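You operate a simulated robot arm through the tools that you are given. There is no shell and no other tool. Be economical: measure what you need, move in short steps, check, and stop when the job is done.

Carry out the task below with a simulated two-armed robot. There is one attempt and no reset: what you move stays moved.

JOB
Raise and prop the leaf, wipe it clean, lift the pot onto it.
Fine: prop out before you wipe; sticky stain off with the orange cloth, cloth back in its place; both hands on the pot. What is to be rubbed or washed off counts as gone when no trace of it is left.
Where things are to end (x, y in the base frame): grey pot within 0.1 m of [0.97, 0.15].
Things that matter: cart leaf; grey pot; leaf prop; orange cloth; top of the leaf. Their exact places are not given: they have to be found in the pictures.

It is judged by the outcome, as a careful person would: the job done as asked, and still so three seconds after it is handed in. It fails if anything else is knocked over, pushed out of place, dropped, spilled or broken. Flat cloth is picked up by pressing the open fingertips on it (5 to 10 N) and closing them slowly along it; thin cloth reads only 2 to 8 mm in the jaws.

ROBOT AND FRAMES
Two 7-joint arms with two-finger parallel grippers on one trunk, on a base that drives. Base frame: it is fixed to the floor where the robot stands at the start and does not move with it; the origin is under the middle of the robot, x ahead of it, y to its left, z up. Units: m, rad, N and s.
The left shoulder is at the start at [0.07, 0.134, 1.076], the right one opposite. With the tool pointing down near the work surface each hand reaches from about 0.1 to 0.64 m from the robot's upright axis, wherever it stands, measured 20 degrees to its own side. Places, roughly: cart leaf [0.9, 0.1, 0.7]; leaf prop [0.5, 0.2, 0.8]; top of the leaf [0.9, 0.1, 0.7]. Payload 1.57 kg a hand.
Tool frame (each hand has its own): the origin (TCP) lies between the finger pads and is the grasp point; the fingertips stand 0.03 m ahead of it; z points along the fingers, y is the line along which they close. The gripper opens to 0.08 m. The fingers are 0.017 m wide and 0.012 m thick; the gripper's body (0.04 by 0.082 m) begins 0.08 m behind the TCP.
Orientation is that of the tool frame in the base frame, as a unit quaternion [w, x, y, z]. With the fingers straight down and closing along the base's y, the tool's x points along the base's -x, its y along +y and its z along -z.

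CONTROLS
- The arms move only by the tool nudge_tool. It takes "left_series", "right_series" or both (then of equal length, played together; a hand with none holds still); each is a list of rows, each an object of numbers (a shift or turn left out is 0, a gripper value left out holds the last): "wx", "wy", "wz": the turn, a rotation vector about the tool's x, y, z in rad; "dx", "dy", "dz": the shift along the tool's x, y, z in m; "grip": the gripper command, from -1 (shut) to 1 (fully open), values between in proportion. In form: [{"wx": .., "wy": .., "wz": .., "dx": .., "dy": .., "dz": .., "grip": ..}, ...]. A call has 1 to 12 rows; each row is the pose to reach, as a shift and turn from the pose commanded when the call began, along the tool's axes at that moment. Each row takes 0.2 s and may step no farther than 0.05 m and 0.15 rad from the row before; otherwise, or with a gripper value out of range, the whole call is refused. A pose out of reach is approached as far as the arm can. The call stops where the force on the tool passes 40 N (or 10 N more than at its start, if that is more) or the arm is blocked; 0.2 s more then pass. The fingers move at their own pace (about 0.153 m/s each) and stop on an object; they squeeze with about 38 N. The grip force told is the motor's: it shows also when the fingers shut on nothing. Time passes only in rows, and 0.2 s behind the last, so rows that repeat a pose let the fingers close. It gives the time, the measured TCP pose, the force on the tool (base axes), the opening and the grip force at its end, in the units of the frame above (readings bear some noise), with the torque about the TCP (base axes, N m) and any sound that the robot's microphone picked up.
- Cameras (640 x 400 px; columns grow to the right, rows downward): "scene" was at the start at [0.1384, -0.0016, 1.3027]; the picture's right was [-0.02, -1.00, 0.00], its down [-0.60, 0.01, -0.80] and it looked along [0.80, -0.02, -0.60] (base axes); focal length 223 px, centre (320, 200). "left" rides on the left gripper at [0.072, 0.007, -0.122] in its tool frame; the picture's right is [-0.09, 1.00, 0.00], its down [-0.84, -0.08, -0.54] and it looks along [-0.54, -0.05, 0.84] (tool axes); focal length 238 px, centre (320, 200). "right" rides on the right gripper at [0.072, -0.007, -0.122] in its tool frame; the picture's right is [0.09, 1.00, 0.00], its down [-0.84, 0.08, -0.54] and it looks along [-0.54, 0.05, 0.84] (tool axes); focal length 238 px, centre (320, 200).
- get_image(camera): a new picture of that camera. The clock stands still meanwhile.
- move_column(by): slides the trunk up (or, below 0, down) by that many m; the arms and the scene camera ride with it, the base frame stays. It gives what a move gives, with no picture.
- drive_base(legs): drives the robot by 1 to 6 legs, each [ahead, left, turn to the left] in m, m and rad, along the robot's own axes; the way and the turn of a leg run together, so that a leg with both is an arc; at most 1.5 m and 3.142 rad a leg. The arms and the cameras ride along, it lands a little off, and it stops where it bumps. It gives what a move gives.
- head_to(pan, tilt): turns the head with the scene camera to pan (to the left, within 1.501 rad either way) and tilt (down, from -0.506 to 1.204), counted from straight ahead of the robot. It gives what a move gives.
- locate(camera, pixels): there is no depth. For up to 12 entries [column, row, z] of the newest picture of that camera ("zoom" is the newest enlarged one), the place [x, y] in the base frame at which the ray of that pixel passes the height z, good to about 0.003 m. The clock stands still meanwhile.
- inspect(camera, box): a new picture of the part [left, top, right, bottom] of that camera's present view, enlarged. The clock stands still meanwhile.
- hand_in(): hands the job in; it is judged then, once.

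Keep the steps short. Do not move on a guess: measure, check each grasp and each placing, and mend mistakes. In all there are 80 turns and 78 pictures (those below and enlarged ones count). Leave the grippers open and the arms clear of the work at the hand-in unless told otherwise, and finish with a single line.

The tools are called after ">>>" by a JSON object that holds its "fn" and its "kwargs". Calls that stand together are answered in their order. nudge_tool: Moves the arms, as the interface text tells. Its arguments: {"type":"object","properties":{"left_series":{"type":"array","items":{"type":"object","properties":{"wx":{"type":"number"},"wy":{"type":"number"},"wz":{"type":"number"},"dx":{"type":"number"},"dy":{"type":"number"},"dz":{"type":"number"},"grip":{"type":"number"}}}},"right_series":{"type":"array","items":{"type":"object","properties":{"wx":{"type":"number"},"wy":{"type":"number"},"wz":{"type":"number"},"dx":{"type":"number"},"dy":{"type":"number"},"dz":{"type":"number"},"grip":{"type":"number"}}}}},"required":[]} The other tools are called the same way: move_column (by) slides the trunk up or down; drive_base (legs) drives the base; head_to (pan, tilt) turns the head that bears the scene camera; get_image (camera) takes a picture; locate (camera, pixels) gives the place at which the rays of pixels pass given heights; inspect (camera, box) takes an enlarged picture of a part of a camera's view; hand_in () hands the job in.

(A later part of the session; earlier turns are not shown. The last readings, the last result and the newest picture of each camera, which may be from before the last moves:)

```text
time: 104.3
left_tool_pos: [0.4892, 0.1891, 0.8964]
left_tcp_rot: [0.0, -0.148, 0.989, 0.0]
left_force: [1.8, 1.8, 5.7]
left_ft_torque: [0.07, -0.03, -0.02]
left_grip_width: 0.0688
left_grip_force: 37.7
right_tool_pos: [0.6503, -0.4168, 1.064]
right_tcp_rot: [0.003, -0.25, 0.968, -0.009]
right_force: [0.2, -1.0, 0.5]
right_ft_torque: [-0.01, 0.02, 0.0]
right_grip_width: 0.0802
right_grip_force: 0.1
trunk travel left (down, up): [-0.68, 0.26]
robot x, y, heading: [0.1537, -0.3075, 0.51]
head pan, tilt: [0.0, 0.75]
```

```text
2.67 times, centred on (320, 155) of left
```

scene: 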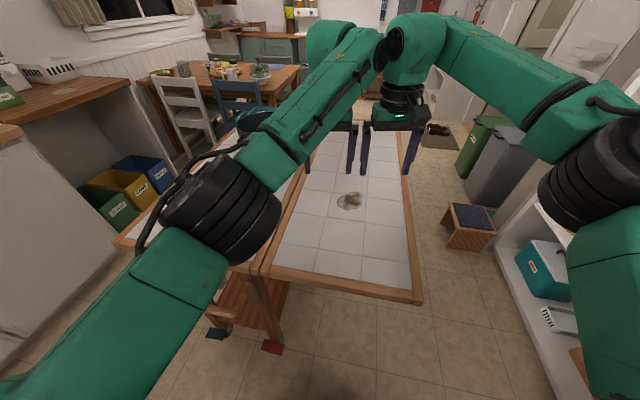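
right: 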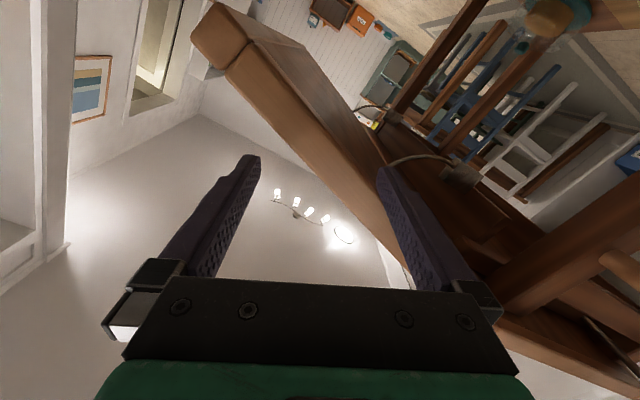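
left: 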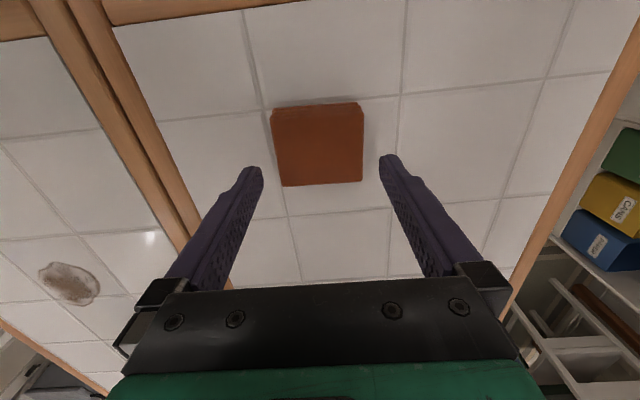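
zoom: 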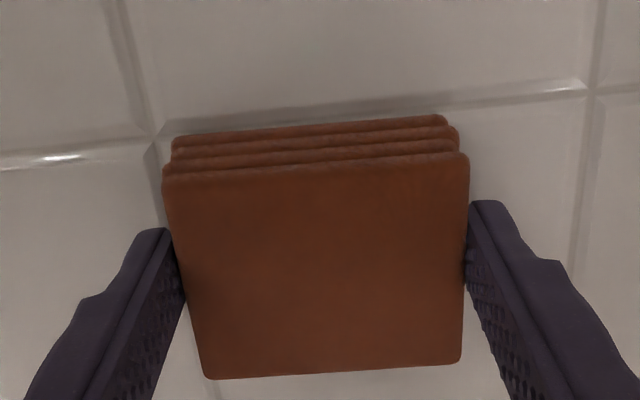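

The pad is held at 69 mm. Its place is recorded: TCP (0.489, 0.189, 0.896). I'll lift it and edge the base forward 8 cm to bring the stain well in reach.

>>> {"fn": "nudge_tool", "kwargs": {"left_series": [{"dz": -0.03}, {"dz": -0.06}, {"dz": -0.1}, {"dz": -0.1}]}}

>>> {"fn": "drive_base", "kwargs": {"legs": [[0.08, 0, 0]]}}

>>> {"fn": "get_image", "kwargs": {"camera": "left"}}

```text
time: 105.3
left_tool_pos: [0.4891, 0.1891, 0.9957]
left_tcp_rot: [0.0, -0.149, 0.989, 0.001]
left_force: [0.3, -0.2, -0.5]
left_ft_torque: [-0.03, -0.01, 0.03]
left_grip_width: 0.0689
left_grip_force: 37.6
right_tool_pos: [0.6498, -0.4161, 1.065]
right_tcp_rot: [0.002, -0.25, 0.968, -0.009]
right_force: [-0.8, 0.4, -0.2]
right_ft_torque: [0.03, 0.03, 0.01]
right_grip_width: 0.0799
right_grip_force: 0.0
trunk travel left (down, up): [-0.68, 0.26]
robot x, y, heading: [0.1541, -0.3071, 0.509]
head pan, tilt: [0.0, 0.75]
```

```text
time: 106.4
left_tool_pos: [0.5603, 0.2291, 0.9973]
left_tcp_rot: [0.001, -0.149, 0.989, 0.0]
left_force: [-0.8, 0.0, -0.8]
left_ft_torque: [0.01, 0.03, -0.03]
left_grip_width: 0.0686
left_grip_force: 38.2
right_tool_pos: [0.7204, -0.3784, 1.0647]
right_tcp_rot: [0.002, -0.25, 0.968, -0.01]
right_force: [-0.1, 0.3, 0.5]
right_ft_torque: [0.01, 0.04, 0.03]
right_grip_width: 0.0799
right_grip_force: 0.0
trunk travel left (down, up): [-0.68, 0.26]
robot x, y, heading: [0.2248, -0.2674, 0.512]
head pan, tilt: [0.0, 0.75]
```

```text
22 pictures are left
```

left: 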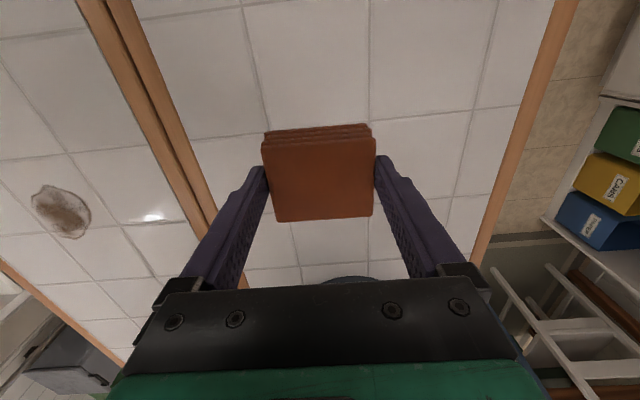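

The pad is held well. I'll carry it to above the stain, then descend to just above the leaf.

>>> {"fn": "nudge_tool", "kwargs": {"left_series": [{"dx": -0.011, "dy": -0.045}, {"dx": -0.021, "dy": -0.09}, {"dx": -0.032, "dy": -0.135}, {"dx": -0.043, "dy": -0.18}, {"dx": -0.054, "dy": -0.225}, {"dx": -0.064, "dy": -0.27}, {"dx": -0.075, "dy": -0.315}, {"dx": -0.0857, "dy": -0.358}, {"dx": -0.0857, "dy": -0.358, "dz": 0.04}, {"dx": -0.0857, "dy": -0.358, "dz": 0.08}, {"dx": -0.0857, "dy": -0.358, "dz": 0.092}, {"dx": -0.0857, "dy": -0.358, "dz": 0.092}]}}

>>> {"fn": "get_image", "kwargs": {"camera": "left"}}

```text
time: 109.0
left_tool_pos: [0.7361, -0.0861, 0.9305]
left_tcp_rot: [0.002, -0.148, 0.989, 0.001]
left_force: [0.4, 0.1, 0.2]
left_ft_torque: [0.0, -0.02, 0.01]
left_grip_width: 0.069
left_grip_force: 38.5
left hand out of reach, approached as far as the arm can: row 8, 9, 10, 11, 12
right_tool_pos: [0.7217, -0.377, 1.0637]
right_tcp_rot: [0.002, -0.25, 0.968, -0.01]
right_force: [0.1, 0.3, 0.2]
right_ft_torque: [-0.06, -0.02, 0.0]
right_grip_width: 0.0799
right_grip_force: 0.1
trunk travel left (down, up): [-0.68, 0.26]
robot x, y, heading: [0.2264, -0.2681, 0.502]
head pan, tilt: [0.0, 0.75]
```

```text
21 pictures are left
```

left: 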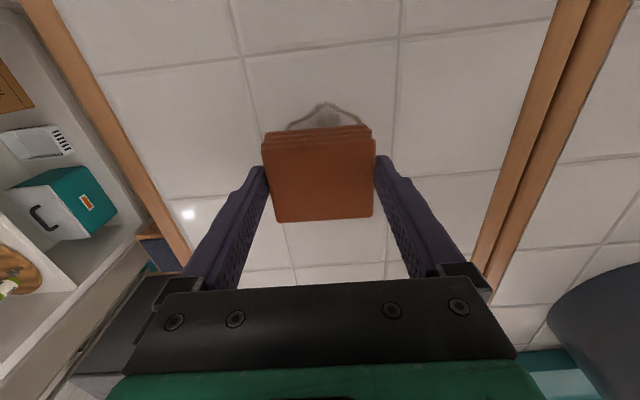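

The arm is at its reach limit, 4 cm above the leaf. I'll raise the cloth, then turn the base right and edge forward 3 cm so the left shoulder comes nearer the stain.

>>> {"fn": "nudge_tool", "kwargs": {"left_series": [{"dx": 0.02, "dz": -0.04}, {"dx": 0.04, "dz": -0.08}, {"dx": 0.04, "dz": -0.08}]}}

>>> {"fn": "drive_base", "kwargs": {"legs": [[0, 0, -0.36], [0.03, 0, 0]]}}

>>> {"fn": "get_image", "kwargs": {"camera": "left"}}

```text
time: 109.8
left_tool_pos: [0.6973, -0.0968, 1.0123]
left_tcp_rot: [0.001, -0.149, 0.989, 0.001]
left_force: [0.3, 0.1, -1.2]
left_ft_torque: [-0.02, -0.02, -0.02]
left_grip_width: 0.069
left_grip_force: 38.1
right_tool_pos: [0.7224, -0.377, 1.0645]
right_tcp_rot: [0.001, -0.251, 0.968, -0.01]
right_force: [-0.5, -0.1, -0.6]
right_ft_torque: [-0.01, 0.0, -0.01]
right_grip_width: 0.0797
right_grip_force: 0.0
trunk travel left (down, up): [-0.68, 0.26]
robot x, y, heading: [0.2252, -0.2671, 0.506]
head pan, tilt: [0.0, 0.75]
```

```text
time: 111.7
left_tool_pos: [0.7529, -0.2719, 1.0148]
left_tcp_rot: [0.003, 0.031, 1.0, 0.001]
left_force: [-0.1, -0.7, -0.7]
left_ft_torque: [0.01, -0.02, -0.01]
left_grip_width: 0.0686
left_grip_force: 38.1
right_tool_pos: [0.6752, -0.5422, 1.0659]
right_tcp_rot: [0.003, -0.072, 0.997, -0.009]
right_force: [-0.8, 0.1, -0.2]
right_ft_torque: [-0.02, -0.02, 0.01]
right_grip_width: 0.08
right_grip_force: 0.1
trunk travel left (down, up): [-0.68, 0.26]
robot x, y, heading: [0.2509, -0.2609, 0.146]
head pan, tilt: [0.0, 0.75]
```

```text
20 pictures are left
```

left: 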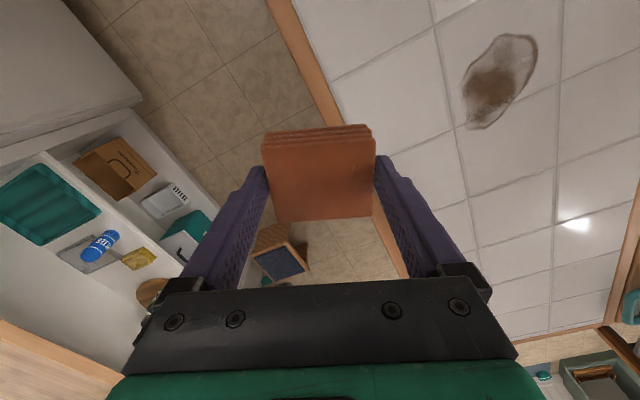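

I'll measure the stain outline precisely from this view.

>>> {"fn": "locate", "kwargs": {"camera": "left", "pixels": [[500, 82, 0.857], [463, 85, 0.857], [537, 45, 0.857], [485, 128, 0.857], [505, 33, 0.857], [525, 80, 0.857], [480, 50, 0.857]]}}

```text
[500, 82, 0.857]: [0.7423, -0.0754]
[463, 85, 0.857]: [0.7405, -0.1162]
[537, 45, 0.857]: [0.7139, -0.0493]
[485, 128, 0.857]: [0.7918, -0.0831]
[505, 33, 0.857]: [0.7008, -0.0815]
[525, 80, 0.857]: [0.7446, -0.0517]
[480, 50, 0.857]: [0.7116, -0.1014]
```

The stain spans x 0.70–0.79 and y -0.118 to -0.048. I'll move over its centre and descend to just above the surface.

>>> {"fn": "nudge_tool", "kwargs": {"left_series": [{"dx": 0.005, "dy": 0.047}, {"dx": 0.01, "dy": 0.094}, {"dx": 0.015, "dy": 0.141}, {"dx": 0.0187, "dy": 0.188}, {"dx": 0.0187, "dy": 0.188, "dz": 0.04}, {"dx": 0.0187, "dy": 0.188, "dz": 0.08}, {"dx": 0.0187, "dy": 0.188, "dz": 0.112}, {"dx": 0.0187, "dy": 0.188, "dz": 0.112}]}}

>>> {"fn": "nudge_tool", "kwargs": {"left_series": [{"dz": 0.002}, {"dz": 0.004}, {"dz": 0.006}, {"dz": 0.006}]}}

```text
time: 113.5
left_tool_pos: [0.7505, -0.0834, 0.9003]
left_tcp_rot: [0.001, 0.033, 0.999, 0.001]
left_force: [0.0, -0.4, 0.0]
left_ft_torque: [0.03, 0.01, -0.04]
left_grip_width: 0.0689
left_grip_force: 38.2
right_tool_pos: [0.6799, -0.5423, 1.0644]
right_tcp_rot: [0.0, -0.072, 0.997, -0.01]
right_force: [0.1, 0.0, -0.4]
right_ft_torque: [-0.02, -0.03, 0.0]
right_grip_width: 0.0801
right_grip_force: 0.2
trunk travel left (down, up): [-0.68, 0.26]
robot x, y, heading: [0.2522, -0.2646, 0.145]
head pan, tilt: [0.0, 0.75]
```

```text
time: 114.5
left_tool_pos: [0.7503, -0.0828, 0.8949]
left_tcp_rot: [0.002, 0.031, 1.0, 0.001]
left_force: [3.3, 1.2, 8.1]
left_ft_torque: [0.35, 0.01, -0.16]
left_grip_width: 0.0685
left_grip_force: 38.6
right_tool_pos: [0.6808, -0.5419, 1.0647]
right_tcp_rot: [0.001, -0.072, 0.997, -0.01]
right_force: [-0.1, 0.6, -0.3]
right_ft_torque: [0.03, -0.01, 0.0]
right_grip_width: 0.0797
right_grip_force: 0.1
trunk travel left (down, up): [-0.68, 0.26]
robot x, y, heading: [0.2554, -0.2638, 0.147]
head pan, tilt: [0.0, 0.75]
```

Contact is at 8 N, with the leaf firm at the table's height. I'll wipe with back-and-forth strokes across the stain.

>>> {"fn": "nudge_tool", "kwargs": {"left_series": [{"dx": 0.03, "dz": 0.002}, {"dx": 0.055, "dz": 0.002}, {"dx": 0.015, "dz": 0.002}, {"dx": -0.03, "dz": 0.002}, {"dx": -0.05, "dy": 0.01, "dz": 0.002}, {"dx": -0.01, "dy": 0.025, "dz": 0.002}, {"dx": 0.035, "dy": 0.025, "dz": 0.002}, {"dx": 0.05, "dy": 0.0, "dz": 0.002}, {"dx": 0.045, "dy": -0.03, "dz": 0.002}, {"dx": 0.0, "dy": -0.03, "dz": 0.002}, {"dx": -0.045, "dy": -0.03, "dz": 0.002}, {"dx": -0.01, "dy": -0.01, "dz": 0.002}]}}

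>>> {"fn": "nudge_tool", "kwargs": {"left_series": [{"dx": 0.03}, {"dx": 0.06}, {"dx": 0.02, "dy": 0.015}, {"dx": -0.025, "dy": 0.015}, {"dx": -0.05, "dy": 0.0}, {"dx": -0.005, "dy": -0.01}, {"dx": 0.04, "dy": -0.015}, {"dx": 0.065, "dy": 0.01}, {"dx": 0.045, "dy": 0.035}, {"dx": 0.0, "dy": 0.035}, {"dx": -0.03, "dy": 0.02}, {"dx": 0.01, "dy": 0.01}]}}

>>> {"fn": "nudge_tool", "kwargs": {"left_series": [{"dz": -0.04}, {"dz": -0.08}, {"dz": -0.1, "dx": 0.04}, {"dz": -0.1, "dx": 0.08}, {"dz": -0.1, "dx": 0.1}]}}

>>> {"fn": "get_image", "kwargs": {"camera": "scene"}}

```text
time: 117.1
left_tool_pos: [0.756, -0.0921, 0.8937]
left_tcp_rot: [0.003, 0.033, 0.999, 0.0]
left_force: [3.7, -3.6, 9.5]
left_ft_torque: [0.2, -0.07, -0.1]
left_grip_width: 0.0688
left_grip_force: 38.0
right_tool_pos: [0.6767, -0.5419, 1.0657]
right_tcp_rot: [0.002, -0.071, 0.997, -0.011]
right_force: [0.2, -0.3, 0.6]
right_ft_torque: [-0.04, -0.04, -0.01]
right_grip_width: 0.08
right_grip_force: 0.1
trunk travel left (down, up): [-0.68, 0.26]
robot x, y, heading: [0.2544, -0.266, 0.146]
head pan, tilt: [0.0, 0.75]
```

```text
time: 119.7
left_tool_pos: [0.7492, -0.0839, 0.8931]
left_tcp_rot: [0.004, 0.034, 0.999, 0.0]
left_force: [9.1, -0.7, 17.3]
left_ft_torque: [0.62, -0.19, -0.28]
left_grip_width: 0.0691
left_grip_force: 38.2
right_tool_pos: [0.677, -0.5427, 1.0654]
right_tcp_rot: [0.003, -0.071, 0.997, -0.011]
right_force: [-0.9, 0.1, -0.1]
right_ft_torque: [-0.03, -0.03, 0.02]
right_grip_width: 0.0799
right_grip_force: 0.1
trunk travel left (down, up): [-0.68, 0.26]
robot x, y, heading: [0.2531, -0.2631, 0.146]
head pan, tilt: [0.0, 0.75]
```

```text
time: 120.9
left_tool_pos: [0.6478, -0.0758, 0.9925]
left_tcp_rot: [0.001, 0.032, 1.0, 0.001]
left_force: [0.2, -0.1, 0.2]
left_ft_torque: [-0.02, 0.01, -0.01]
left_grip_width: 0.0688
left_grip_force: 37.8
right_tool_pos: [0.6781, -0.5428, 1.0644]
right_tcp_rot: [0.001, -0.072, 0.997, -0.009]
right_force: [-0.4, 0.3, -0.1]
right_ft_torque: [-0.01, 0.01, -0.03]
right_grip_width: 0.0802
right_grip_force: 0.1
trunk travel left (down, up): [-0.68, 0.26]
robot x, y, heading: [0.2524, -0.2641, 0.145]
head pan, tilt: [0.0, 0.75]
```

```text
19 pictures are left
```

scene: 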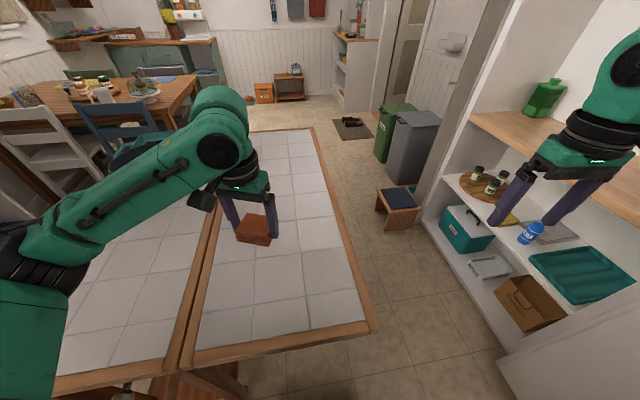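

The hand hides the wiped spot. I'll move it aside to the left and look closely.

>>> {"fn": "nudge_tool", "kwargs": {"left_series": [{"dy": 0.045, "dx": 0.02}, {"dy": 0.09, "dx": 0.04}, {"dy": 0.135, "dx": 0.04}, {"dy": 0.18, "dx": 0.04}, {"dy": 0.18, "dx": 0.04}]}}

>>> {"fn": "inspect", "kwargs": {"camera": "scene", "box": [200, 120, 380, 300]}}

>>> {"fn": "locate", "kwargs": {"camera": "zoom", "pixels": [[320, 200, 0.857], [280, 150, 0.857], [280, 250, 0.857]]}}

```text
time: 122.1
left_tool_pos: [0.6203, 0.1034, 0.9903]
left_tcp_rot: [0.0, 0.032, 0.999, 0.001]
left_force: [0.3, 0.4, 0.1]
left_ft_torque: [0.02, 0.02, 0.01]
left_grip_width: 0.0689
left_grip_force: 37.7
right_tool_pos: [0.6799, -0.5422, 1.0635]
right_tcp_rot: [0.001, -0.072, 0.997, -0.01]
right_force: [-0.2, 0.7, 0.7]
right_ft_torque: [0.01, -0.03, -0.01]
right_grip_width: 0.08
right_grip_force: 0.0
trunk travel left (down, up): [-0.68, 0.26]
robot x, y, heading: [0.2533, -0.2639, 0.145]
head pan, tilt: [0.0, 0.75]
```

```text
2.22 times, centred on (290, 210) of scene
```

zoom: 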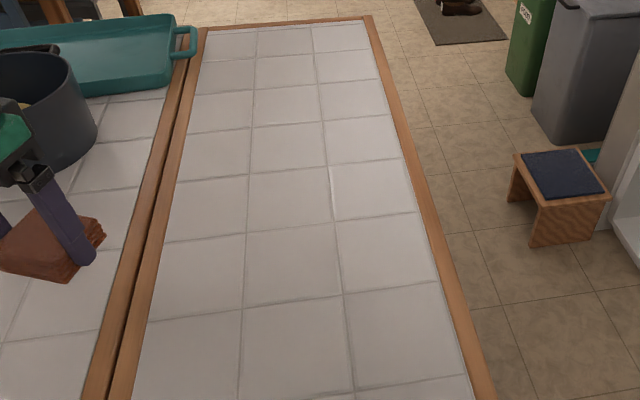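

```text
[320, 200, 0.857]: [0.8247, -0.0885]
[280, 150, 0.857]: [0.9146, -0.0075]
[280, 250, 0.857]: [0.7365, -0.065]
```

The leaf looks clean. I'll check the stain spot at higher magnification.

>>> {"fn": "inspect", "kwargs": {"camera": "scene", "box": [232, 198, 328, 258]}}

```text
6.67 times, centred on (280, 228) of scene
```

zoom: 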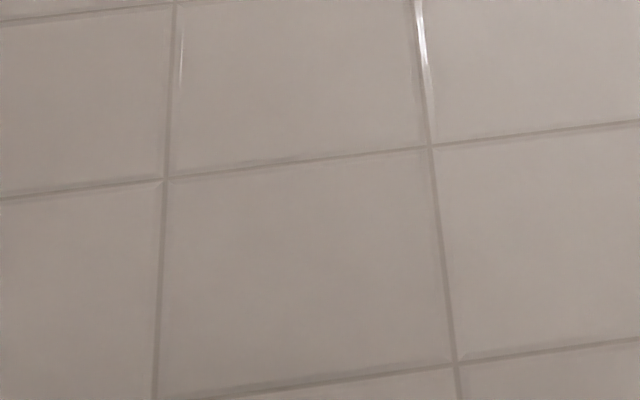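

The spot is spotless. Now I'll take the cloth back to its place at (0.489, 0.189) with the original yaw.

>>> {"fn": "nudge_tool", "kwargs": {"left_series": [{"dx": 0.035, "dy": 0.02, "wz": -0.1}, {"dx": 0.07, "dy": 0.04, "wz": -0.2}, {"dx": 0.105, "dy": 0.06, "wz": -0.3}, {"dx": 0.136, "dy": 0.077, "wz": -0.363}, {"dx": 0.136, "dy": 0.077, "wz": -0.363, "dz": 0.04}, {"dx": 0.136, "dy": 0.077, "wz": -0.363, "dz": 0.08}, {"dx": 0.136, "dy": 0.077, "wz": -0.363, "dz": 0.08}]}}

```text
time: 123.7
left_tool_pos: [0.4904, 0.1928, 0.91]
left_tcp_rot: [0.001, -0.15, 0.989, 0.0]
left_force: [-0.5, -0.3, -0.8]
left_ft_torque: [0.02, 0.0, 0.02]
left_grip_width: 0.0689
left_grip_force: 38.5
right_tool_pos: [0.6788, -0.5415, 1.0652]
right_tcp_rot: [0.001, -0.072, 0.997, -0.009]
right_force: [-0.5, 0.2, -0.2]
right_ft_torque: [0.0, 0.02, -0.03]
right_grip_width: 0.0801
right_grip_force: 0.1
trunk travel left (down, up): [-0.68, 0.26]
robot x, y, heading: [0.2509, -0.2625, 0.151]
head pan, tilt: [0.0, 0.75]
```

I'll lower the last 13 mm, release, and rise.

>>> {"fn": "nudge_tool", "kwargs": {"left_series": [{"dy": -0.003, "dz": 0.007}, {"dy": -0.003, "dz": 0.0135}, {"dy": -0.003, "dz": 0.0135, "grip": -0.2}, {"dy": -0.003, "dz": 0.0135, "grip": 0.5}, {"dy": -0.003, "dz": 0.0135, "grip": 1}, {"dy": -0.003, "dz": 0.0135, "grip": 1}]}}

>>> {"fn": "nudge_tool", "kwargs": {"left_series": [{"dz": -0.04}, {"dz": -0.09}, {"dz": -0.14}, {"dz": -0.18}, {"dz": -0.18}]}}

>>> {"fn": "get_image", "kwargs": {"camera": "left"}}

>>> {"fn": "locate", "kwargs": {"camera": "left", "pixels": [[318, 95, 0.885], [318, 280, 0.96]]}}

```text
time: 125.1
left_tool_pos: [0.4915, 0.1882, 0.8978]
left_tcp_rot: [0.001, -0.15, 0.989, 0.0]
left_force: [0.0, 0.2, 0.3]
left_ft_torque: [-0.01, 0.0, 0.0]
left_grip_width: 0.0802
left_grip_force: 0.1
right_tool_pos: [0.6787, -0.542, 1.0655]
right_tcp_rot: [0.001, -0.072, 0.997, -0.01]
right_force: [-0.4, -0.4, 0.4]
right_ft_torque: [-0.04, -0.01, 0.03]
right_grip_width: 0.0801
right_grip_force: 0.1
trunk travel left (down, up): [-0.68, 0.26]
robot x, y, heading: [0.2533, -0.2652, 0.142]
head pan, tilt: [0.0, 0.75]
```

```text
time: 126.3
left_tool_pos: [0.4908, 0.1867, 1.079]
left_tcp_rot: [0.001, -0.15, 0.989, 0.0]
left_force: [-0.1, 0.3, 0.2]
left_ft_torque: [-0.03, 0.01, -0.02]
left_grip_width: 0.08
left_grip_force: 0.1
right_tool_pos: [0.6794, -0.5417, 1.0642]
right_tcp_rot: [0.001, -0.072, 0.997, -0.009]
right_force: [0.5, 0.7, 0.7]
right_ft_torque: [-0.01, 0.01, -0.02]
right_grip_width: 0.0798
right_grip_force: 0.1
trunk travel left (down, up): [-0.68, 0.26]
robot x, y, heading: [0.2529, -0.2651, 0.152]
head pan, tilt: [0.0, 0.75]
```

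```text
16 pictures are left
```

left: 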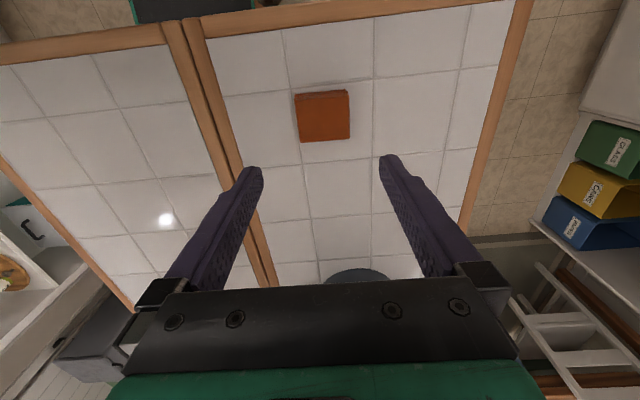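

```text
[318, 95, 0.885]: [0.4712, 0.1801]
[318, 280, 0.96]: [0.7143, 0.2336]
```

The cloth is back in place. Next comes the pot, which I'll reach from the leaf side. I'll tuck the right hand in, then drive round along the aisle and turn to face the pot.

>>> {"fn": "nudge_tool", "kwargs": {"right_series": [{"dy": 0.045}, {"dy": 0.09}, {"dy": 0.14}], "left_series": [{"dx": 0.0, "dy": -0.04}, {"dx": 0.0, "dy": -0.08}, {"dx": 0.0, "dy": -0.12}]}}

>>> {"fn": "drive_base", "kwargs": {"legs": [[0, -0.35, 0], [0.82, 0, 0], [0, 0, 1.72]]}}

>>> {"fn": "head_to", "kwargs": {"pan": 0, "tilt": 0.55}}

>>> {"fn": "get_image", "kwargs": {"camera": "scene"}}

```text
time: 127.1
left_tool_pos: [0.528, 0.0745, 1.0786]
left_tcp_rot: [0.001, -0.149, 0.989, 0.0]
left_force: [0.3, -0.2, 0.2]
left_ft_torque: [-0.02, -0.02, 0.02]
left_grip_width: 0.08
left_grip_force: 0.0
right_tool_pos: [0.663, -0.4042, 1.0574]
right_tcp_rot: [0.0, -0.072, 0.997, -0.01]
right_force: [0.1, 0.4, 0.9]
right_ft_torque: [-0.04, 0.03, 0.01]
right_grip_width: 0.0801
right_grip_force: 0.0
trunk travel left (down, up): [-0.68, 0.26]
robot x, y, heading: [0.258, -0.2627, 0.147]
head pan, tilt: [0.0, 0.75]
```

```text
time: 137.6
left_tool_pos: [0.7477, -0.267, 1.079]
left_tcp_rot: [0.0, 0.844, -0.536, -0.001]
left_force: [-1.2, 0.3, 0.0]
left_ft_torque: [0.02, -0.04, 0.0]
left_grip_width: 0.0801
left_grip_force: 0.3
right_tool_pos: [1.2031, -0.0673, 1.058]
right_tcp_rot: [-0.009, 0.8, -0.6, 0.006]
right_force: [-0.3, -0.2, -0.4]
right_ft_torque: [0.01, 0.03, 0.0]
right_grip_width: 0.0801
right_grip_force: 0.1
trunk travel left (down, up): [-0.68, 0.26]
robot x, y, heading: [1.123, -0.4913, 1.856]
head pan, tilt: [0.0, 0.75]
```

```text
time: 138.3
left_tool_pos: [0.748, -0.2666, 1.0792]
left_tcp_rot: [-0.001, 0.844, -0.536, -0.001]
left_force: [-0.4, 0.8, 0.1]
left_ft_torque: [-0.01, -0.01, -0.02]
left_grip_width: 0.08
left_grip_force: 0.1
right_tool_pos: [1.2017, -0.0668, 1.0583]
right_tcp_rot: [-0.008, 0.8, -0.6, 0.006]
right_force: [0.5, -0.3, 0.2]
right_ft_torque: [-0.01, 0.01, 0.01]
right_grip_width: 0.0803
right_grip_force: 0.0
trunk travel left (down, up): [-0.68, 0.26]
robot x, y, heading: [1.1186, -0.4902, 1.856]
head pan, tilt: [0.0, 0.55]
```

```text
15 pictures are left
```

scene: 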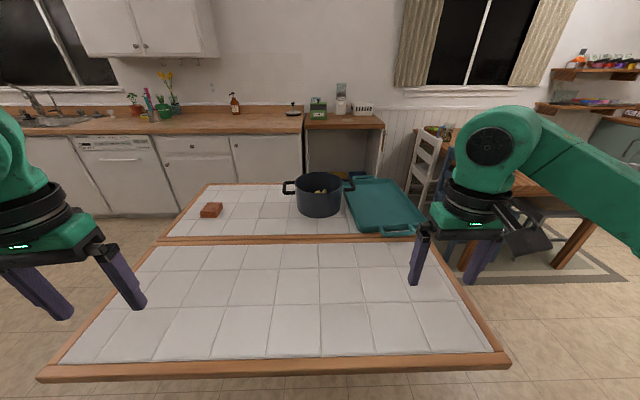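

The pot is dead ahead, with its handles left and right. I'll enlarge it and measure.

>>> {"fn": "inspect", "kwargs": {"camera": "scene", "box": [270, 160, 370, 230]}}

>>> {"fn": "locate", "kwargs": {"camera": "zoom", "pixels": [[320, 335, 0.857], [320, 335, 0.87], [92, 170, 0.97], [92, 170, 0.95], [545, 165, 0.97], [545, 165, 0.95], [318, 90, 0.98], [318, 155, 0.98]]}}

>>> {"fn": "locate", "kwargs": {"camera": "scene", "pixels": [[320, 362, 0.857], [320, 242, 0.857], [40, 378, 0.857], [508, 362, 0.857], [347, 190, 0.87], [160, 243, 0.857], [440, 240, 0.857], [418, 232, 0.88]]}}

```text
5.71 times, centred on (320, 195) of scene
```

zoom: 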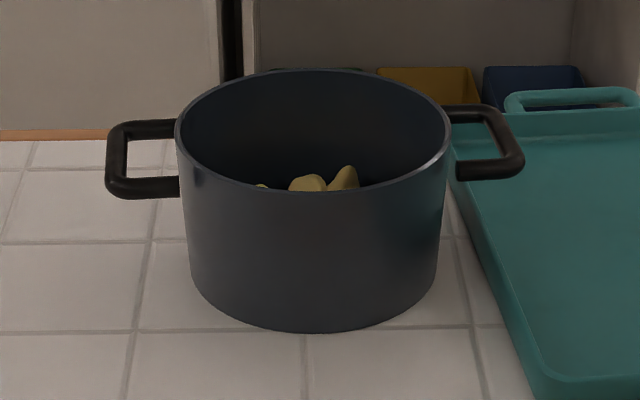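

```text
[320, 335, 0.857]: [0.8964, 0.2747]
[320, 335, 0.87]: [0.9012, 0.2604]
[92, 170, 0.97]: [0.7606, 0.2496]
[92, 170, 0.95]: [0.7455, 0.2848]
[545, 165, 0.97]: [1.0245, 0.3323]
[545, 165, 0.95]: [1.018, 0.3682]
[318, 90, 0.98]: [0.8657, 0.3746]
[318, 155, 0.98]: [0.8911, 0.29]
```

```text
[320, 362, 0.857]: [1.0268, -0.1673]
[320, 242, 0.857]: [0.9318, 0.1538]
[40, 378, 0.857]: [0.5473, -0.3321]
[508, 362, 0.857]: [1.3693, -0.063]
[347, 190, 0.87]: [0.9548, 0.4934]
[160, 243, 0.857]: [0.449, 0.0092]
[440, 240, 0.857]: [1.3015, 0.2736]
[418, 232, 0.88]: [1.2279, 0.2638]
```

Measurements:
- Pot centre is about (0.874, 0.347), rim at about 0.967, and handles at z 0.95.
- The handle bars sit about 0.116 m either side of the centre.
- The leaf's outer edge is 0.536 m from the pot, so I need forward-tilted hands.

I'll drive 0.14 m closer and tilt both hands forward by 1.05 rad, well above the leaf.

>>> {"fn": "drive_base", "kwargs": {"legs": [[0.14, -0.015, 0.016]]}}

>>> {"fn": "nudge_tool", "kwargs": {"left_series": [{"wz": 0.08}, {"wz": 0.155}]}}

>>> {"fn": "nudge_tool", "kwargs": {"left_series": [{"wy": -0.15, "grip": -0.1}, {"wy": -0.3}, {"wy": -0.45}, {"wy": -0.6}, {"wy": -0.75}, {"wy": -0.9}, {"wy": -1.05}, {"wy": -1.05}], "right_series": [{"wy": -0.15, "grip": -0.1}, {"wy": -0.3}, {"wy": -0.45}, {"wy": -0.6}, {"wy": -0.75}, {"wy": -0.9}, {"wy": -1.05}, {"wy": -1.05}]}}

```text
time: 139.6
left_tool_pos: [0.7179, -0.1368, 1.0794]
left_tcp_rot: [-0.002, 0.849, -0.529, -0.002]
left_force: [0.3, -0.5, -0.3]
left_ft_torque: [-0.01, 0.03, 0.01]
left_grip_width: 0.0802
left_grip_force: 0.0
right_tool_pos: [1.171, 0.0699, 1.0576]
right_tcp_rot: [-0.008, 0.805, -0.593, 0.005]
right_force: [-0.3, 0.0, 0.7]
right_ft_torque: [0.01, 0.01, 0.0]
right_grip_width: 0.0802
right_grip_force: 0.0
trunk travel left (down, up): [-0.68, 0.26]
robot x, y, heading: [1.0919, -0.3524, 1.87]
head pan, tilt: [0.0, 0.55]
```

```text
time: 140.2
left_tool_pos: [0.7171, -0.1364, 1.0783]
left_tcp_rot: [-0.001, 0.804, -0.594, -0.001]
left_force: [0.1, -0.7, 0.4]
left_ft_torque: [0.04, -0.02, -0.01]
left_grip_width: 0.0801
left_grip_force: 0.0
right_tool_pos: [1.1701, 0.0719, 1.0583]
right_tcp_rot: [-0.007, 0.805, -0.593, 0.006]
right_force: [0.4, 0.9, 0.1]
right_ft_torque: [0.0, -0.02, -0.03]
right_grip_width: 0.08
right_grip_force: 0.1
trunk travel left (down, up): [-0.68, 0.26]
robot x, y, heading: [1.0946, -0.3574, 1.865]
head pan, tilt: [0.0, 0.55]
```

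```text
time: 142.0
left_tool_pos: [0.6204, -0.1037, 1.154]
left_tcp_rot: [-0.298, 0.695, -0.514, -0.405]
left_force: [0.4, 0.5, -0.3]
left_ft_torque: [-0.07, -0.01, -0.02]
left_grip_width: 0.0358
left_grip_force: 0.0
left hand out of reach, approached as far as the arm can: row 3, 4, 5, 6, 7, 8
right_tool_pos: [1.16, 0.0963, 1.0689]
right_tcp_rot: [-0.295, 0.706, -0.513, -0.388]
right_force: [-1.1, 0.8, 2.5]
right_ft_torque: [-0.22, -0.01, 0.02]
right_grip_width: 0.036
right_grip_force: 0.1
right hand out of reach, approached as far as the arm can: row 7, 8
trunk travel left (down, up): [-0.68, 0.26]
robot x, y, heading: [1.0973, -0.353, 1.868]
head pan, tilt: [0.0, 0.55]
```

Both hands are tilted. I'll move both in parallel to pre-grasp points 10 cm short of the handles, then check with the hand cameras.

>>> {"fn": "nudge_tool", "kwargs": {"left_series": [{"dx": -0.001, "dy": -0.029, "dz": 0.034}, {"dx": -0.002, "dy": -0.058, "dz": 0.068}, {"dx": -0.003, "dy": -0.087, "dz": 0.102}, {"dx": -0.004, "dy": -0.116, "dz": 0.136}, {"dx": -0.005, "dy": -0.145, "dz": 0.17}, {"dx": -0.006, "dy": -0.174, "dz": 0.204}, {"dx": -0.007, "dy": -0.203, "dz": 0.238}, {"dx": -0.008, "dy": -0.232, "dz": 0.272}, {"dx": -0.0084, "dy": -0.2593, "dz": 0.3048}, {"dx": -0.0084, "dy": -0.2593, "dz": 0.3048}], "right_series": [{"dx": -0.008, "dy": 0.009, "dz": 0.026}, {"dx": -0.017, "dy": 0.018, "dz": 0.052}, {"dx": -0.025, "dy": 0.028, "dz": 0.078}, {"dx": -0.034, "dy": 0.037, "dz": 0.104}, {"dx": -0.042, "dy": 0.046, "dz": 0.13}, {"dx": -0.05, "dy": 0.055, "dz": 0.156}, {"dx": -0.059, "dy": 0.065, "dz": 0.182}, {"dx": -0.067, "dy": 0.074, "dz": 0.207}, {"dx": -0.0754, "dy": 0.083, "dz": 0.2316}, {"dx": -0.0754, "dy": 0.083, "dz": 0.2316}]}}

>>> {"fn": "get_image", "kwargs": {"camera": "left"}}

>>> {"fn": "get_image", "kwargs": {"camera": "right"}}

```text
time: 144.2
left_tool_pos: [0.794, 0.2245, 1.0114]
left_tcp_rot: [-0.299, 0.696, -0.513, -0.405]
left_force: [0.4, 0.0, 0.2]
left_ft_torque: [-0.01, -0.04, -0.03]
left_grip_width: 0.0358
left_grip_force: 0.1
left hand out of reach, approached as far as the arm can: row 1, 2
right_tool_pos: [1.0098, 0.2977, 1.0217]
right_tcp_rot: [-0.304, 0.7, -0.509, -0.399]
right_force: [-0.8, 0.3, 0.0]
right_ft_torque: [-0.01, 0.01, -0.02]
right_grip_width: 0.0359
right_grip_force: 0.0
trunk travel left (down, up): [-0.68, 0.26]
robot x, y, heading: [1.0955, -0.3517, 1.876]
head pan, tilt: [0.0, 0.55]
```

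```text
13 pictures are left
```

left: 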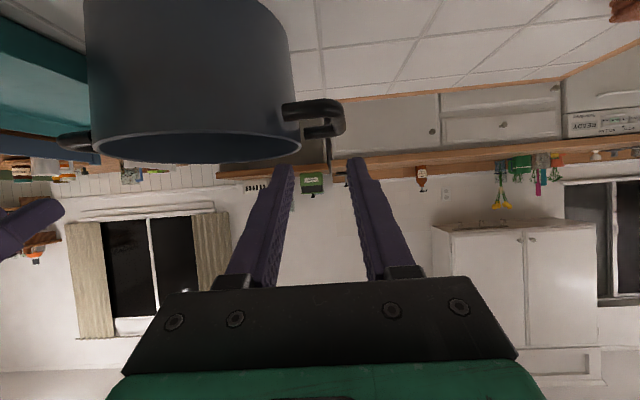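

```text
12 pictures are left
```

right: 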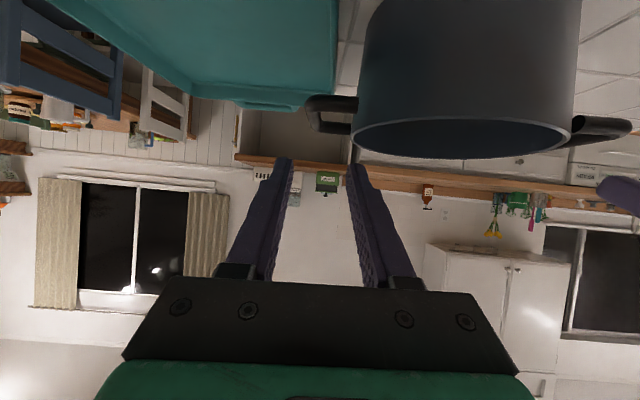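

I'll locate the handle bars through the hand cameras at trial heights.

>>> {"fn": "locate", "kwargs": {"camera": "left", "pixels": [[338, 112, 0.94], [338, 112, 0.95], [338, 130, 0.95], [338, 130, 0.96], [290, 110, 0.95], [285, 150, 0.967], [100, 150, 0.967]]}}

>>> {"fn": "locate", "kwargs": {"camera": "right", "pixels": [[315, 105, 0.94], [315, 105, 0.95], [315, 128, 0.95], [315, 128, 0.96], [353, 105, 0.95], [353, 150, 0.967], [560, 140, 0.967]]}}

>>> {"fn": "inspect", "kwargs": {"camera": "left", "box": [260, 70, 380, 190]}}

>>> {"fn": "inspect", "kwargs": {"camera": "right", "box": [260, 70, 380, 190]}}

```text
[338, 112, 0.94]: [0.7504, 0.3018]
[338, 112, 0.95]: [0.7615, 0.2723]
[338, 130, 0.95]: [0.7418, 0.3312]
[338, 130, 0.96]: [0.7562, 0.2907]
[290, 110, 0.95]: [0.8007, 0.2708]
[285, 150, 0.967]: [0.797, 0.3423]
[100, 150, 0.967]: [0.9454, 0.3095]
```

```text
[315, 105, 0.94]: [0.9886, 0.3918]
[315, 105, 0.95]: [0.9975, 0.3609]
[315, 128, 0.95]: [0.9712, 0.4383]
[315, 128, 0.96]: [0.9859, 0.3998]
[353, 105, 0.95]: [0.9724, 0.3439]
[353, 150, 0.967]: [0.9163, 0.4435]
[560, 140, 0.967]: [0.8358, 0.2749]
```

```text
3.33 times, centred on (320, 130) of left
```

zoom: 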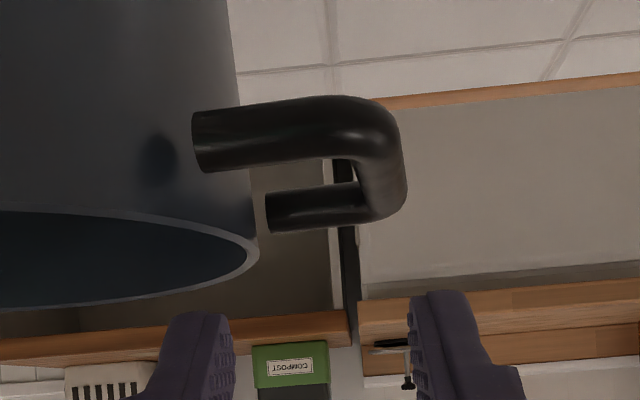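

```text
3.33 times, centred on (320, 130) of right
```

zoom: 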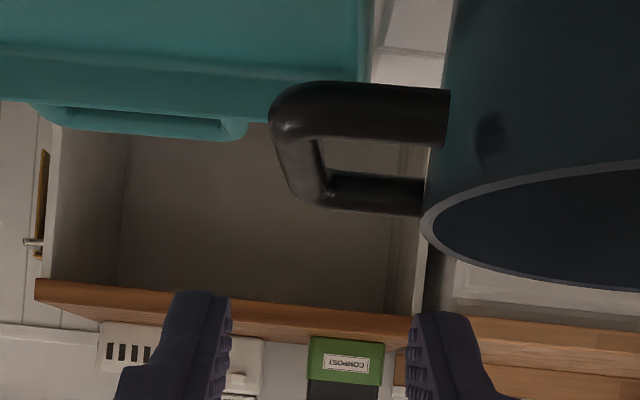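

Refined: the left bar is at about (0.750, 0.306), the right bar at about (0.987, 0.394), z about 0.95, with 15 mm thick bars and a 31 mm gap to the pot wall. I'll slide both hands onto the bars with the jaws at 36 mm, watching for contact.

>>> {"fn": "nudge_tool", "kwargs": {"left_series": [{"dx": 0.0032, "dy": 0.0181}, {"dx": 0.0032, "dy": 0.0181, "dz": 0.03}, {"dx": 0.0032, "dy": 0.0181, "dz": 0.06}, {"dx": 0.0032, "dy": 0.0181, "dz": 0.0963}, {"dx": 0.0032, "dy": 0.0181, "dz": 0.0963}], "right_series": [{"dx": 0.0071, "dy": -0.0057}, {"dx": 0.0071, "dy": -0.0057, "dz": 0.035}, {"dx": 0.0071, "dy": -0.0057, "dz": 0.07}, {"dx": 0.0071, "dy": -0.0057, "dz": 0.108}, {"dx": 0.0071, "dy": -0.0057, "dz": 0.108}]}}

>>> {"fn": "inspect", "kwargs": {"camera": "left", "box": [220, 70, 420, 230]}}

>>> {"fn": "inspect", "kwargs": {"camera": "right", "box": [220, 70, 420, 230]}}

```text
time: 145.4
left_tool_pos: [0.7385, 0.2588, 0.9765]
left_tcp_rot: [-0.298, 0.696, -0.513, -0.404]
left_force: [-1.0, 0.1, 1.7]
left_ft_torque: [0.01, 0.0, 0.05]
left_grip_width: 0.0349
left_grip_force: 0.1
left hand out of reach, approached as far as the arm can: row 3, 4, 5
right_tool_pos: [0.9904, 0.3879, 0.9609]
right_tcp_rot: [-0.304, 0.7, -0.509, -0.399]
right_force: [0.3, 0.4, 0.1]
right_ft_torque: [0.0, 0.0, -0.04]
right_grip_width: 0.036
right_grip_force: 0.0
trunk travel left (down, up): [-0.68, 0.26]
robot x, y, heading: [1.0959, -0.3574, 1.874]
head pan, tilt: [0.0, 0.55]
```

```text
2.50 times, centred on (320, 150) of left
```

zoom: 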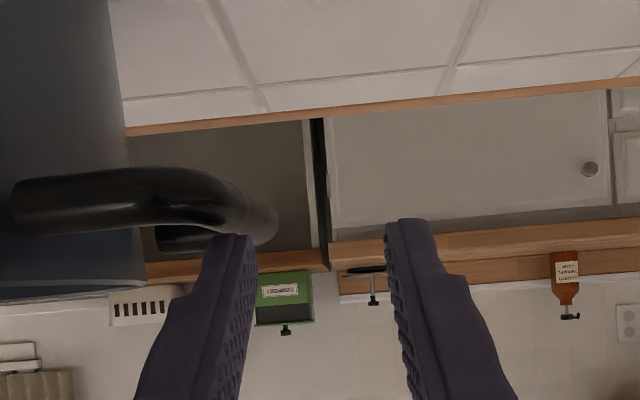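

```text
2.50 times, centred on (320, 150) of right
```

zoom: 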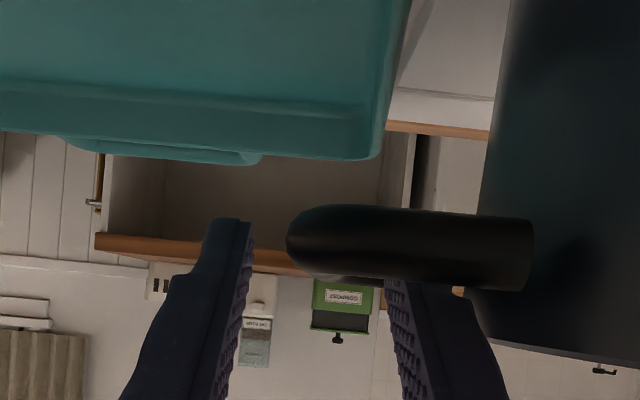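

The right hand is on its bar but the left ran out of reach 4 cm short. I'll back both hands off along their fingers and drive 5 cm closer; the trunk still clears the leaf edge by about 0.15 m.

>>> {"fn": "nudge_tool", "kwargs": {"left_series": [{"dz": -0.035}, {"dz": -0.07}, {"dz": -0.1}, {"dz": -0.1}], "right_series": [{"dz": -0.035}, {"dz": -0.07}, {"dz": -0.1}, {"dz": -0.1}]}}

>>> {"fn": "drive_base", "kwargs": {"legs": [[0.05, 0, 0]]}}

```text
time: 146.4
left_tool_pos: [0.7607, 0.1748, 1.0262]
left_tcp_rot: [-0.298, 0.696, -0.514, -0.403]
left_force: [-0.6, 0.4, -0.2]
left_ft_torque: [0.02, -0.01, 0.0]
left_grip_width: 0.0359
left_grip_force: 0.0
right_tool_pos: [1.0166, 0.303, 1.011]
right_tcp_rot: [-0.304, 0.699, -0.509, -0.399]
right_force: [0.0, 0.3, 0.3]
right_ft_torque: [0.02, 0.01, -0.04]
right_grip_width: 0.0357
right_grip_force: 0.1
trunk travel left (down, up): [-0.68, 0.26]
robot x, y, heading: [1.0978, -0.3558, 1.874]
head pan, tilt: [0.0, 0.55]
```

```text
time: 147.3
left_tool_pos: [0.7473, 0.2188, 1.0279]
left_tcp_rot: [-0.298, 0.696, -0.513, -0.405]
left_force: [-0.1, 0.5, 0.8]
left_ft_torque: [0.03, 0.01, -0.01]
left_grip_width: 0.0358
left_grip_force: 0.1
right_tool_pos: [1.0011, 0.3481, 1.0137]
right_tcp_rot: [-0.305, 0.699, -0.509, -0.4]
right_force: [-0.4, -0.2, -0.4]
right_ft_torque: [-0.02, -0.01, 0.04]
right_grip_width: 0.036
right_grip_force: 0.0
trunk travel left (down, up): [-0.68, 0.26]
robot x, y, heading: [1.0821, -0.3108, 1.874]
head pan, tilt: [0.0, 0.55]
```

Now I'll re-approach: forward first, then down onto the bars.

>>> {"fn": "nudge_tool", "kwargs": {"left_series": [{"dy": -0.0284}, {"dy": -0.0284, "dz": 0.035}, {"dy": -0.0284, "dz": 0.07}, {"dy": -0.0284, "dz": 0.0972}, {"dx": 0.011, "dy": -0.0284, "dz": 0.0972}, {"dx": 0.0216, "dy": -0.0284, "dz": 0.0972}, {"dx": 0.0216, "dy": -0.0284, "dz": 0.0972}], "right_series": [{"dy": 0.001}, {"dy": 0.001, "dz": 0.02}, {"dy": 0.001, "dz": 0.04}, {"dy": 0.001, "dz": 0.06}, {"dx": 0.013, "dy": 0.001, "dz": 0.06}, {"dx": 0.0253, "dy": 0.001, "dz": 0.06}, {"dx": 0.0253, "dy": 0.001, "dz": 0.06}]}}

>>> {"fn": "inspect", "kwargs": {"camera": "left", "box": [220, 70, 420, 230]}}

```text
time: 148.9
left_tool_pos: [0.7473, 0.2896, 0.964]
left_tcp_rot: [-0.298, 0.696, -0.513, -0.404]
left_force: [1.1, 0.3, 0.6]
left_ft_torque: [0.0, 0.0, 0.01]
left_grip_width: 0.0361
left_grip_force: 0.0
left hand out of reach, approached as far as the arm can: row 4, 5, 6, 7
right_tool_pos: [0.9893, 0.3871, 0.9592]
right_tcp_rot: [-0.303, 0.7, -0.509, -0.399]
right_force: [-0.2, -0.5, 0.3]
right_ft_torque: [0.01, -0.02, -0.01]
right_grip_width: 0.0361
right_grip_force: 0.0
trunk travel left (down, up): [-0.68, 0.26]
robot x, y, heading: [1.0821, -0.3086, 1.873]
head pan, tilt: [0.0, 0.55]
```

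```text
2.50 times, centred on (320, 150) of left
```

zoom: 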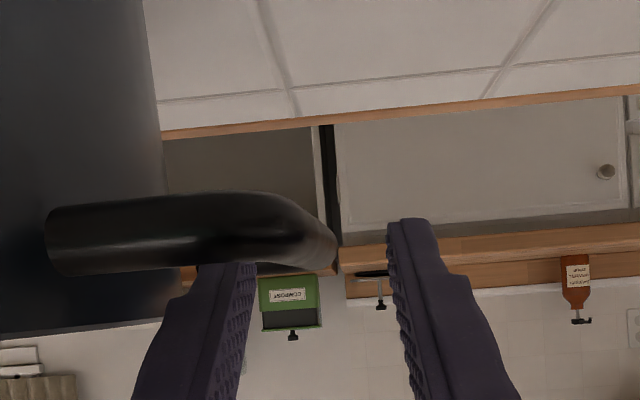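

The bars lie between the fingers on both sides. I'll close both grippers together.

>>> {"fn": "nudge_tool", "kwargs": {"left_series": [{"dx": 0.003, "grip": -0.3}, {"dx": 0.003, "grip": -0.5}, {"dx": 0.003, "grip": -0.7}, {"dx": 0.003, "grip": -1}, {"dx": 0.003, "grip": -1}, {"dx": 0.003, "grip": -1}], "right_series": [{"grip": -0.3}, {"grip": -0.5}, {"grip": -0.7}, {"grip": -1}, {"grip": -1}, {"grip": -1}]}}

```text
time: 150.3
left_tool_pos: [0.7518, 0.2889, 0.9618]
left_tcp_rot: [-0.299, 0.695, -0.515, -0.403]
left_force: [20.3, 16.5, 1.8]
left_ft_torque: [0.39, -0.18, 0.43]
left_grip_width: 0.0158
left_grip_force: 31.0
right_tool_pos: [0.9881, 0.386, 0.9593]
right_tcp_rot: [-0.301, 0.701, -0.508, -0.4]
right_force: [-16.9, -15.2, -0.1]
right_ft_torque: [-0.29, 0.16, 1.2]
right_grip_width: 0.0151
right_grip_force: 31.5
trunk travel left (down, up): [-0.68, 0.26]
robot x, y, heading: [1.0832, -0.306, 1.874]
head pan, tilt: [0.0, 0.55]
```

Both handles are held at 15–16 mm. The hands pull apart slightly, so I'll ease each inward 2 mm and then lift with the column by 6 cm.

>>> {"fn": "nudge_tool", "kwargs": {"left_series": [{"dy": -0.002}, {"dy": -0.002}], "right_series": [{"dy": 0.002}, {"dy": 0.002}]}}

>>> {"fn": "move_column", "kwargs": {"by": 0.06}}

>>> {"fn": "get_image", "kwargs": {"camera": "scene"}}

```text
time: 150.9
left_tool_pos: [0.7524, 0.2891, 0.9624]
left_tcp_rot: [-0.298, 0.696, -0.515, -0.403]
left_force: [18.7, 15.1, 0.6]
left_ft_torque: [0.58, -0.09, 0.45]
left_grip_width: 0.016
left_grip_force: 31.3
right_tool_pos: [0.987, 0.3867, 0.9597]
right_tcp_rot: [-0.303, 0.7, -0.509, -0.399]
right_force: [-15.8, -15.0, -0.3]
right_ft_torque: [-0.14, 0.16, 1.19]
right_grip_width: 0.0154
right_grip_force: 31.2
trunk travel left (down, up): [-0.68, 0.26]
robot x, y, heading: [1.0776, -0.3048, 1.874]
head pan, tilt: [0.0, 0.55]
```

```text
time: 151.9
left_tool_pos: [0.7492, 0.2915, 1.0199]
left_tcp_rot: [-0.298, 0.697, -0.515, -0.402]
left_force: [15.9, 14.2, -5.6]
left_ft_torque: [-0.16, -0.36, 0.39]
left_grip_width: 0.0157
left_grip_force: 32.1
right_tool_pos: [0.9846, 0.3899, 1.0171]
right_tcp_rot: [-0.303, 0.7, -0.509, -0.398]
right_force: [-16.3, -14.5, -6.8]
right_ft_torque: [0.08, 0.31, 1.17]
right_grip_width: 0.0154
right_grip_force: 31.0
trunk travel left (down, up): [-0.74, 0.2]
robot x, y, heading: [1.0807, -0.3045, 1.872]
head pan, tilt: [0.0, 0.55]
```

```text
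6 pictures are left
```

scene: 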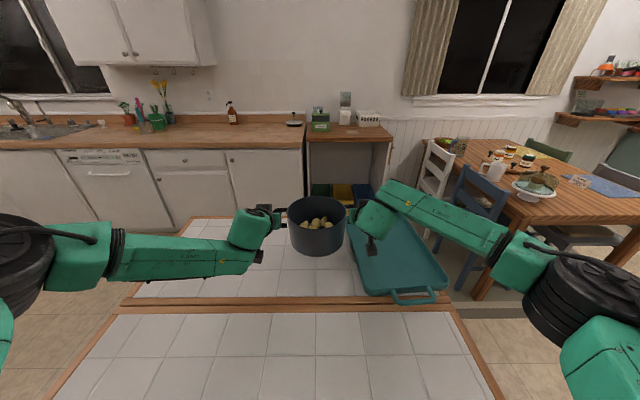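

The pot is up, level, with about 12 N shared by both hands. I'll measure the seam, then drive back 0.30 m and 0.037 m right so the pot comes over the leaf.

>>> {"fn": "locate", "kwargs": {"camera": "scene", "pixels": [[320, 302, 0.857], [320, 306, 0.857], [320, 310, 0.857], [449, 306, 0.857], [120, 309, 0.857]]}}

>>> {"fn": "drive_base", "kwargs": {"legs": [[-0.15, -0.018, 0], [-0.149, -0.019, 0]]}}

>>> {"fn": "get_image", "kwargs": {"camera": "scene"}}

```text
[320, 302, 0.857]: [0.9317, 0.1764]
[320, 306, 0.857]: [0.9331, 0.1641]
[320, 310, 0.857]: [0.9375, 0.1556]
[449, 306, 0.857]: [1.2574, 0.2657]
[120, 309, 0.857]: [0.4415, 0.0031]
```

```text
time: 154.3
left_tool_pos: [0.8715, 0.0146, 1.0192]
left_tcp_rot: [-0.297, 0.698, -0.513, -0.402]
left_force: [17.1, 14.4, -6.1]
left_ft_torque: [0.14, -0.24, 0.36]
left_grip_width: 0.0158
left_grip_force: 31.4
right_tool_pos: [1.1056, 0.1158, 1.0151]
right_tcp_rot: [-0.301, 0.703, -0.507, -0.398]
right_force: [-17.3, -13.0, -6.5]
right_ft_torque: [-0.23, 0.18, 1.14]
right_grip_width: 0.0154
right_grip_force: 31.0
trunk travel left (down, up): [-0.74, 0.2]
robot x, y, heading: [1.206, -0.5838, 1.879]
head pan, tilt: [0.0, 0.55]
```

```text
5 pictures are left
```

scene: 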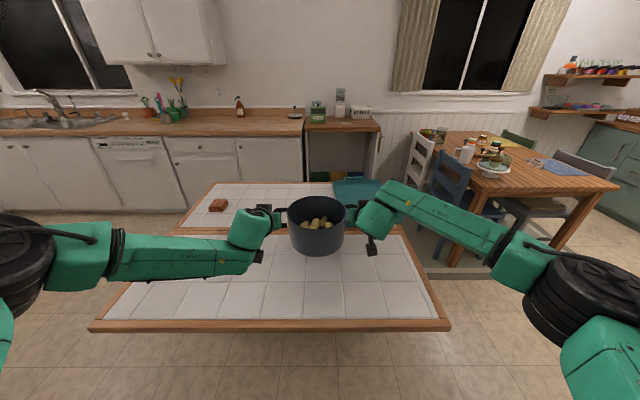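

The pot is over the leaf at about (0.988, 0.077), which is 7.5 cm from the target point and wholly past the seam. I'll lower with the column in two steps.

>>> {"fn": "move_column", "kwargs": {"by": -0.045}}

>>> {"fn": "move_column", "kwargs": {"by": -0.012}}

```text
time: 155.2
left_tool_pos: [0.8735, 0.0126, 0.9761]
left_tcp_rot: [-0.296, 0.698, -0.511, -0.404]
left_force: [-1.3, 7.4, -6.2]
left_ft_torque: [0.13, 0.02, 0.76]
left_grip_width: 0.0159
left_grip_force: 31.1
right_tool_pos: [1.1076, 0.1111, 0.9738]
right_tcp_rot: [-0.301, 0.702, -0.507, -0.399]
right_force: [1.0, -6.6, -7.4]
right_ft_torque: [-0.24, -0.11, 0.93]
right_grip_width: 0.0153
right_grip_force: 31.4
trunk travel left (down, up): [-0.695, 0.245]
robot x, y, heading: [1.202, -0.5849, 1.877]
head pan, tilt: [0.0, 0.55]
```

```text
time: 155.8
left_tool_pos: [0.8719, 0.0127, 0.9624]
left_tcp_rot: [-0.297, 0.697, -0.512, -0.404]
left_force: [-0.6, 6.4, -5.8]
left_ft_torque: [0.37, 0.13, 0.75]
left_grip_width: 0.016
left_grip_force: 31.7
right_tool_pos: [1.1067, 0.1116, 0.9598]
right_tcp_rot: [-0.301, 0.702, -0.507, -0.399]
right_force: [0.3, -6.6, -6.4]
right_ft_torque: [-0.48, -0.22, 0.86]
right_grip_width: 0.0153
right_grip_force: 31.4
trunk travel left (down, up): [-0.683, 0.257]
robot x, y, heading: [1.2094, -0.5856, 1.881]
head pan, tilt: [0.0, 0.55]
```

The hands still carry the weight. I'll lower a few more millimetres until it's taken by the leaf.

>>> {"fn": "move_column", "kwargs": {"by": -0.004}}

>>> {"fn": "move_column", "kwargs": {"by": -0.003}}

```text
time: 156.3
left_tool_pos: [0.8727, 0.0105, 0.9627]
left_tcp_rot: [-0.297, 0.697, -0.512, -0.405]
left_force: [-2.0, 9.7, 1.2]
left_ft_torque: [0.61, 0.29, 0.66]
left_grip_width: 0.0155
left_grip_force: 31.2
right_tool_pos: [1.1071, 0.1119, 0.9593]
right_tcp_rot: [-0.302, 0.701, -0.507, -0.401]
right_force: [0.2, -5.3, -2.4]
right_ft_torque: [0.7, 0.33, 0.87]
right_grip_width: 0.0154
right_grip_force: 31.6
trunk travel left (down, up): [-0.679, 0.261]
robot x, y, heading: [1.2052, -0.5808, 1.878]
head pan, tilt: [0.0, 0.55]
```

```text
time: 156.8
left_tool_pos: [0.8736, 0.0087, 0.9595]
left_tcp_rot: [-0.298, 0.697, -0.511, -0.406]
left_force: [-2.1, 10.3, 7.6]
left_ft_torque: [0.92, 0.39, 0.64]
left_grip_width: 0.0157
left_grip_force: 31.4
right_tool_pos: [1.1074, 0.1102, 0.9573]
right_tcp_rot: [-0.302, 0.701, -0.506, -0.402]
right_force: [-1.3, -2.8, 4.7]
right_ft_torque: [0.75, 0.32, 0.83]
right_grip_width: 0.015
right_grip_force: 31.5
trunk travel left (down, up): [-0.676, 0.264]
robot x, y, heading: [1.2065, -0.5827, 1.878]
head pan, tilt: [0.0, 0.55]
```

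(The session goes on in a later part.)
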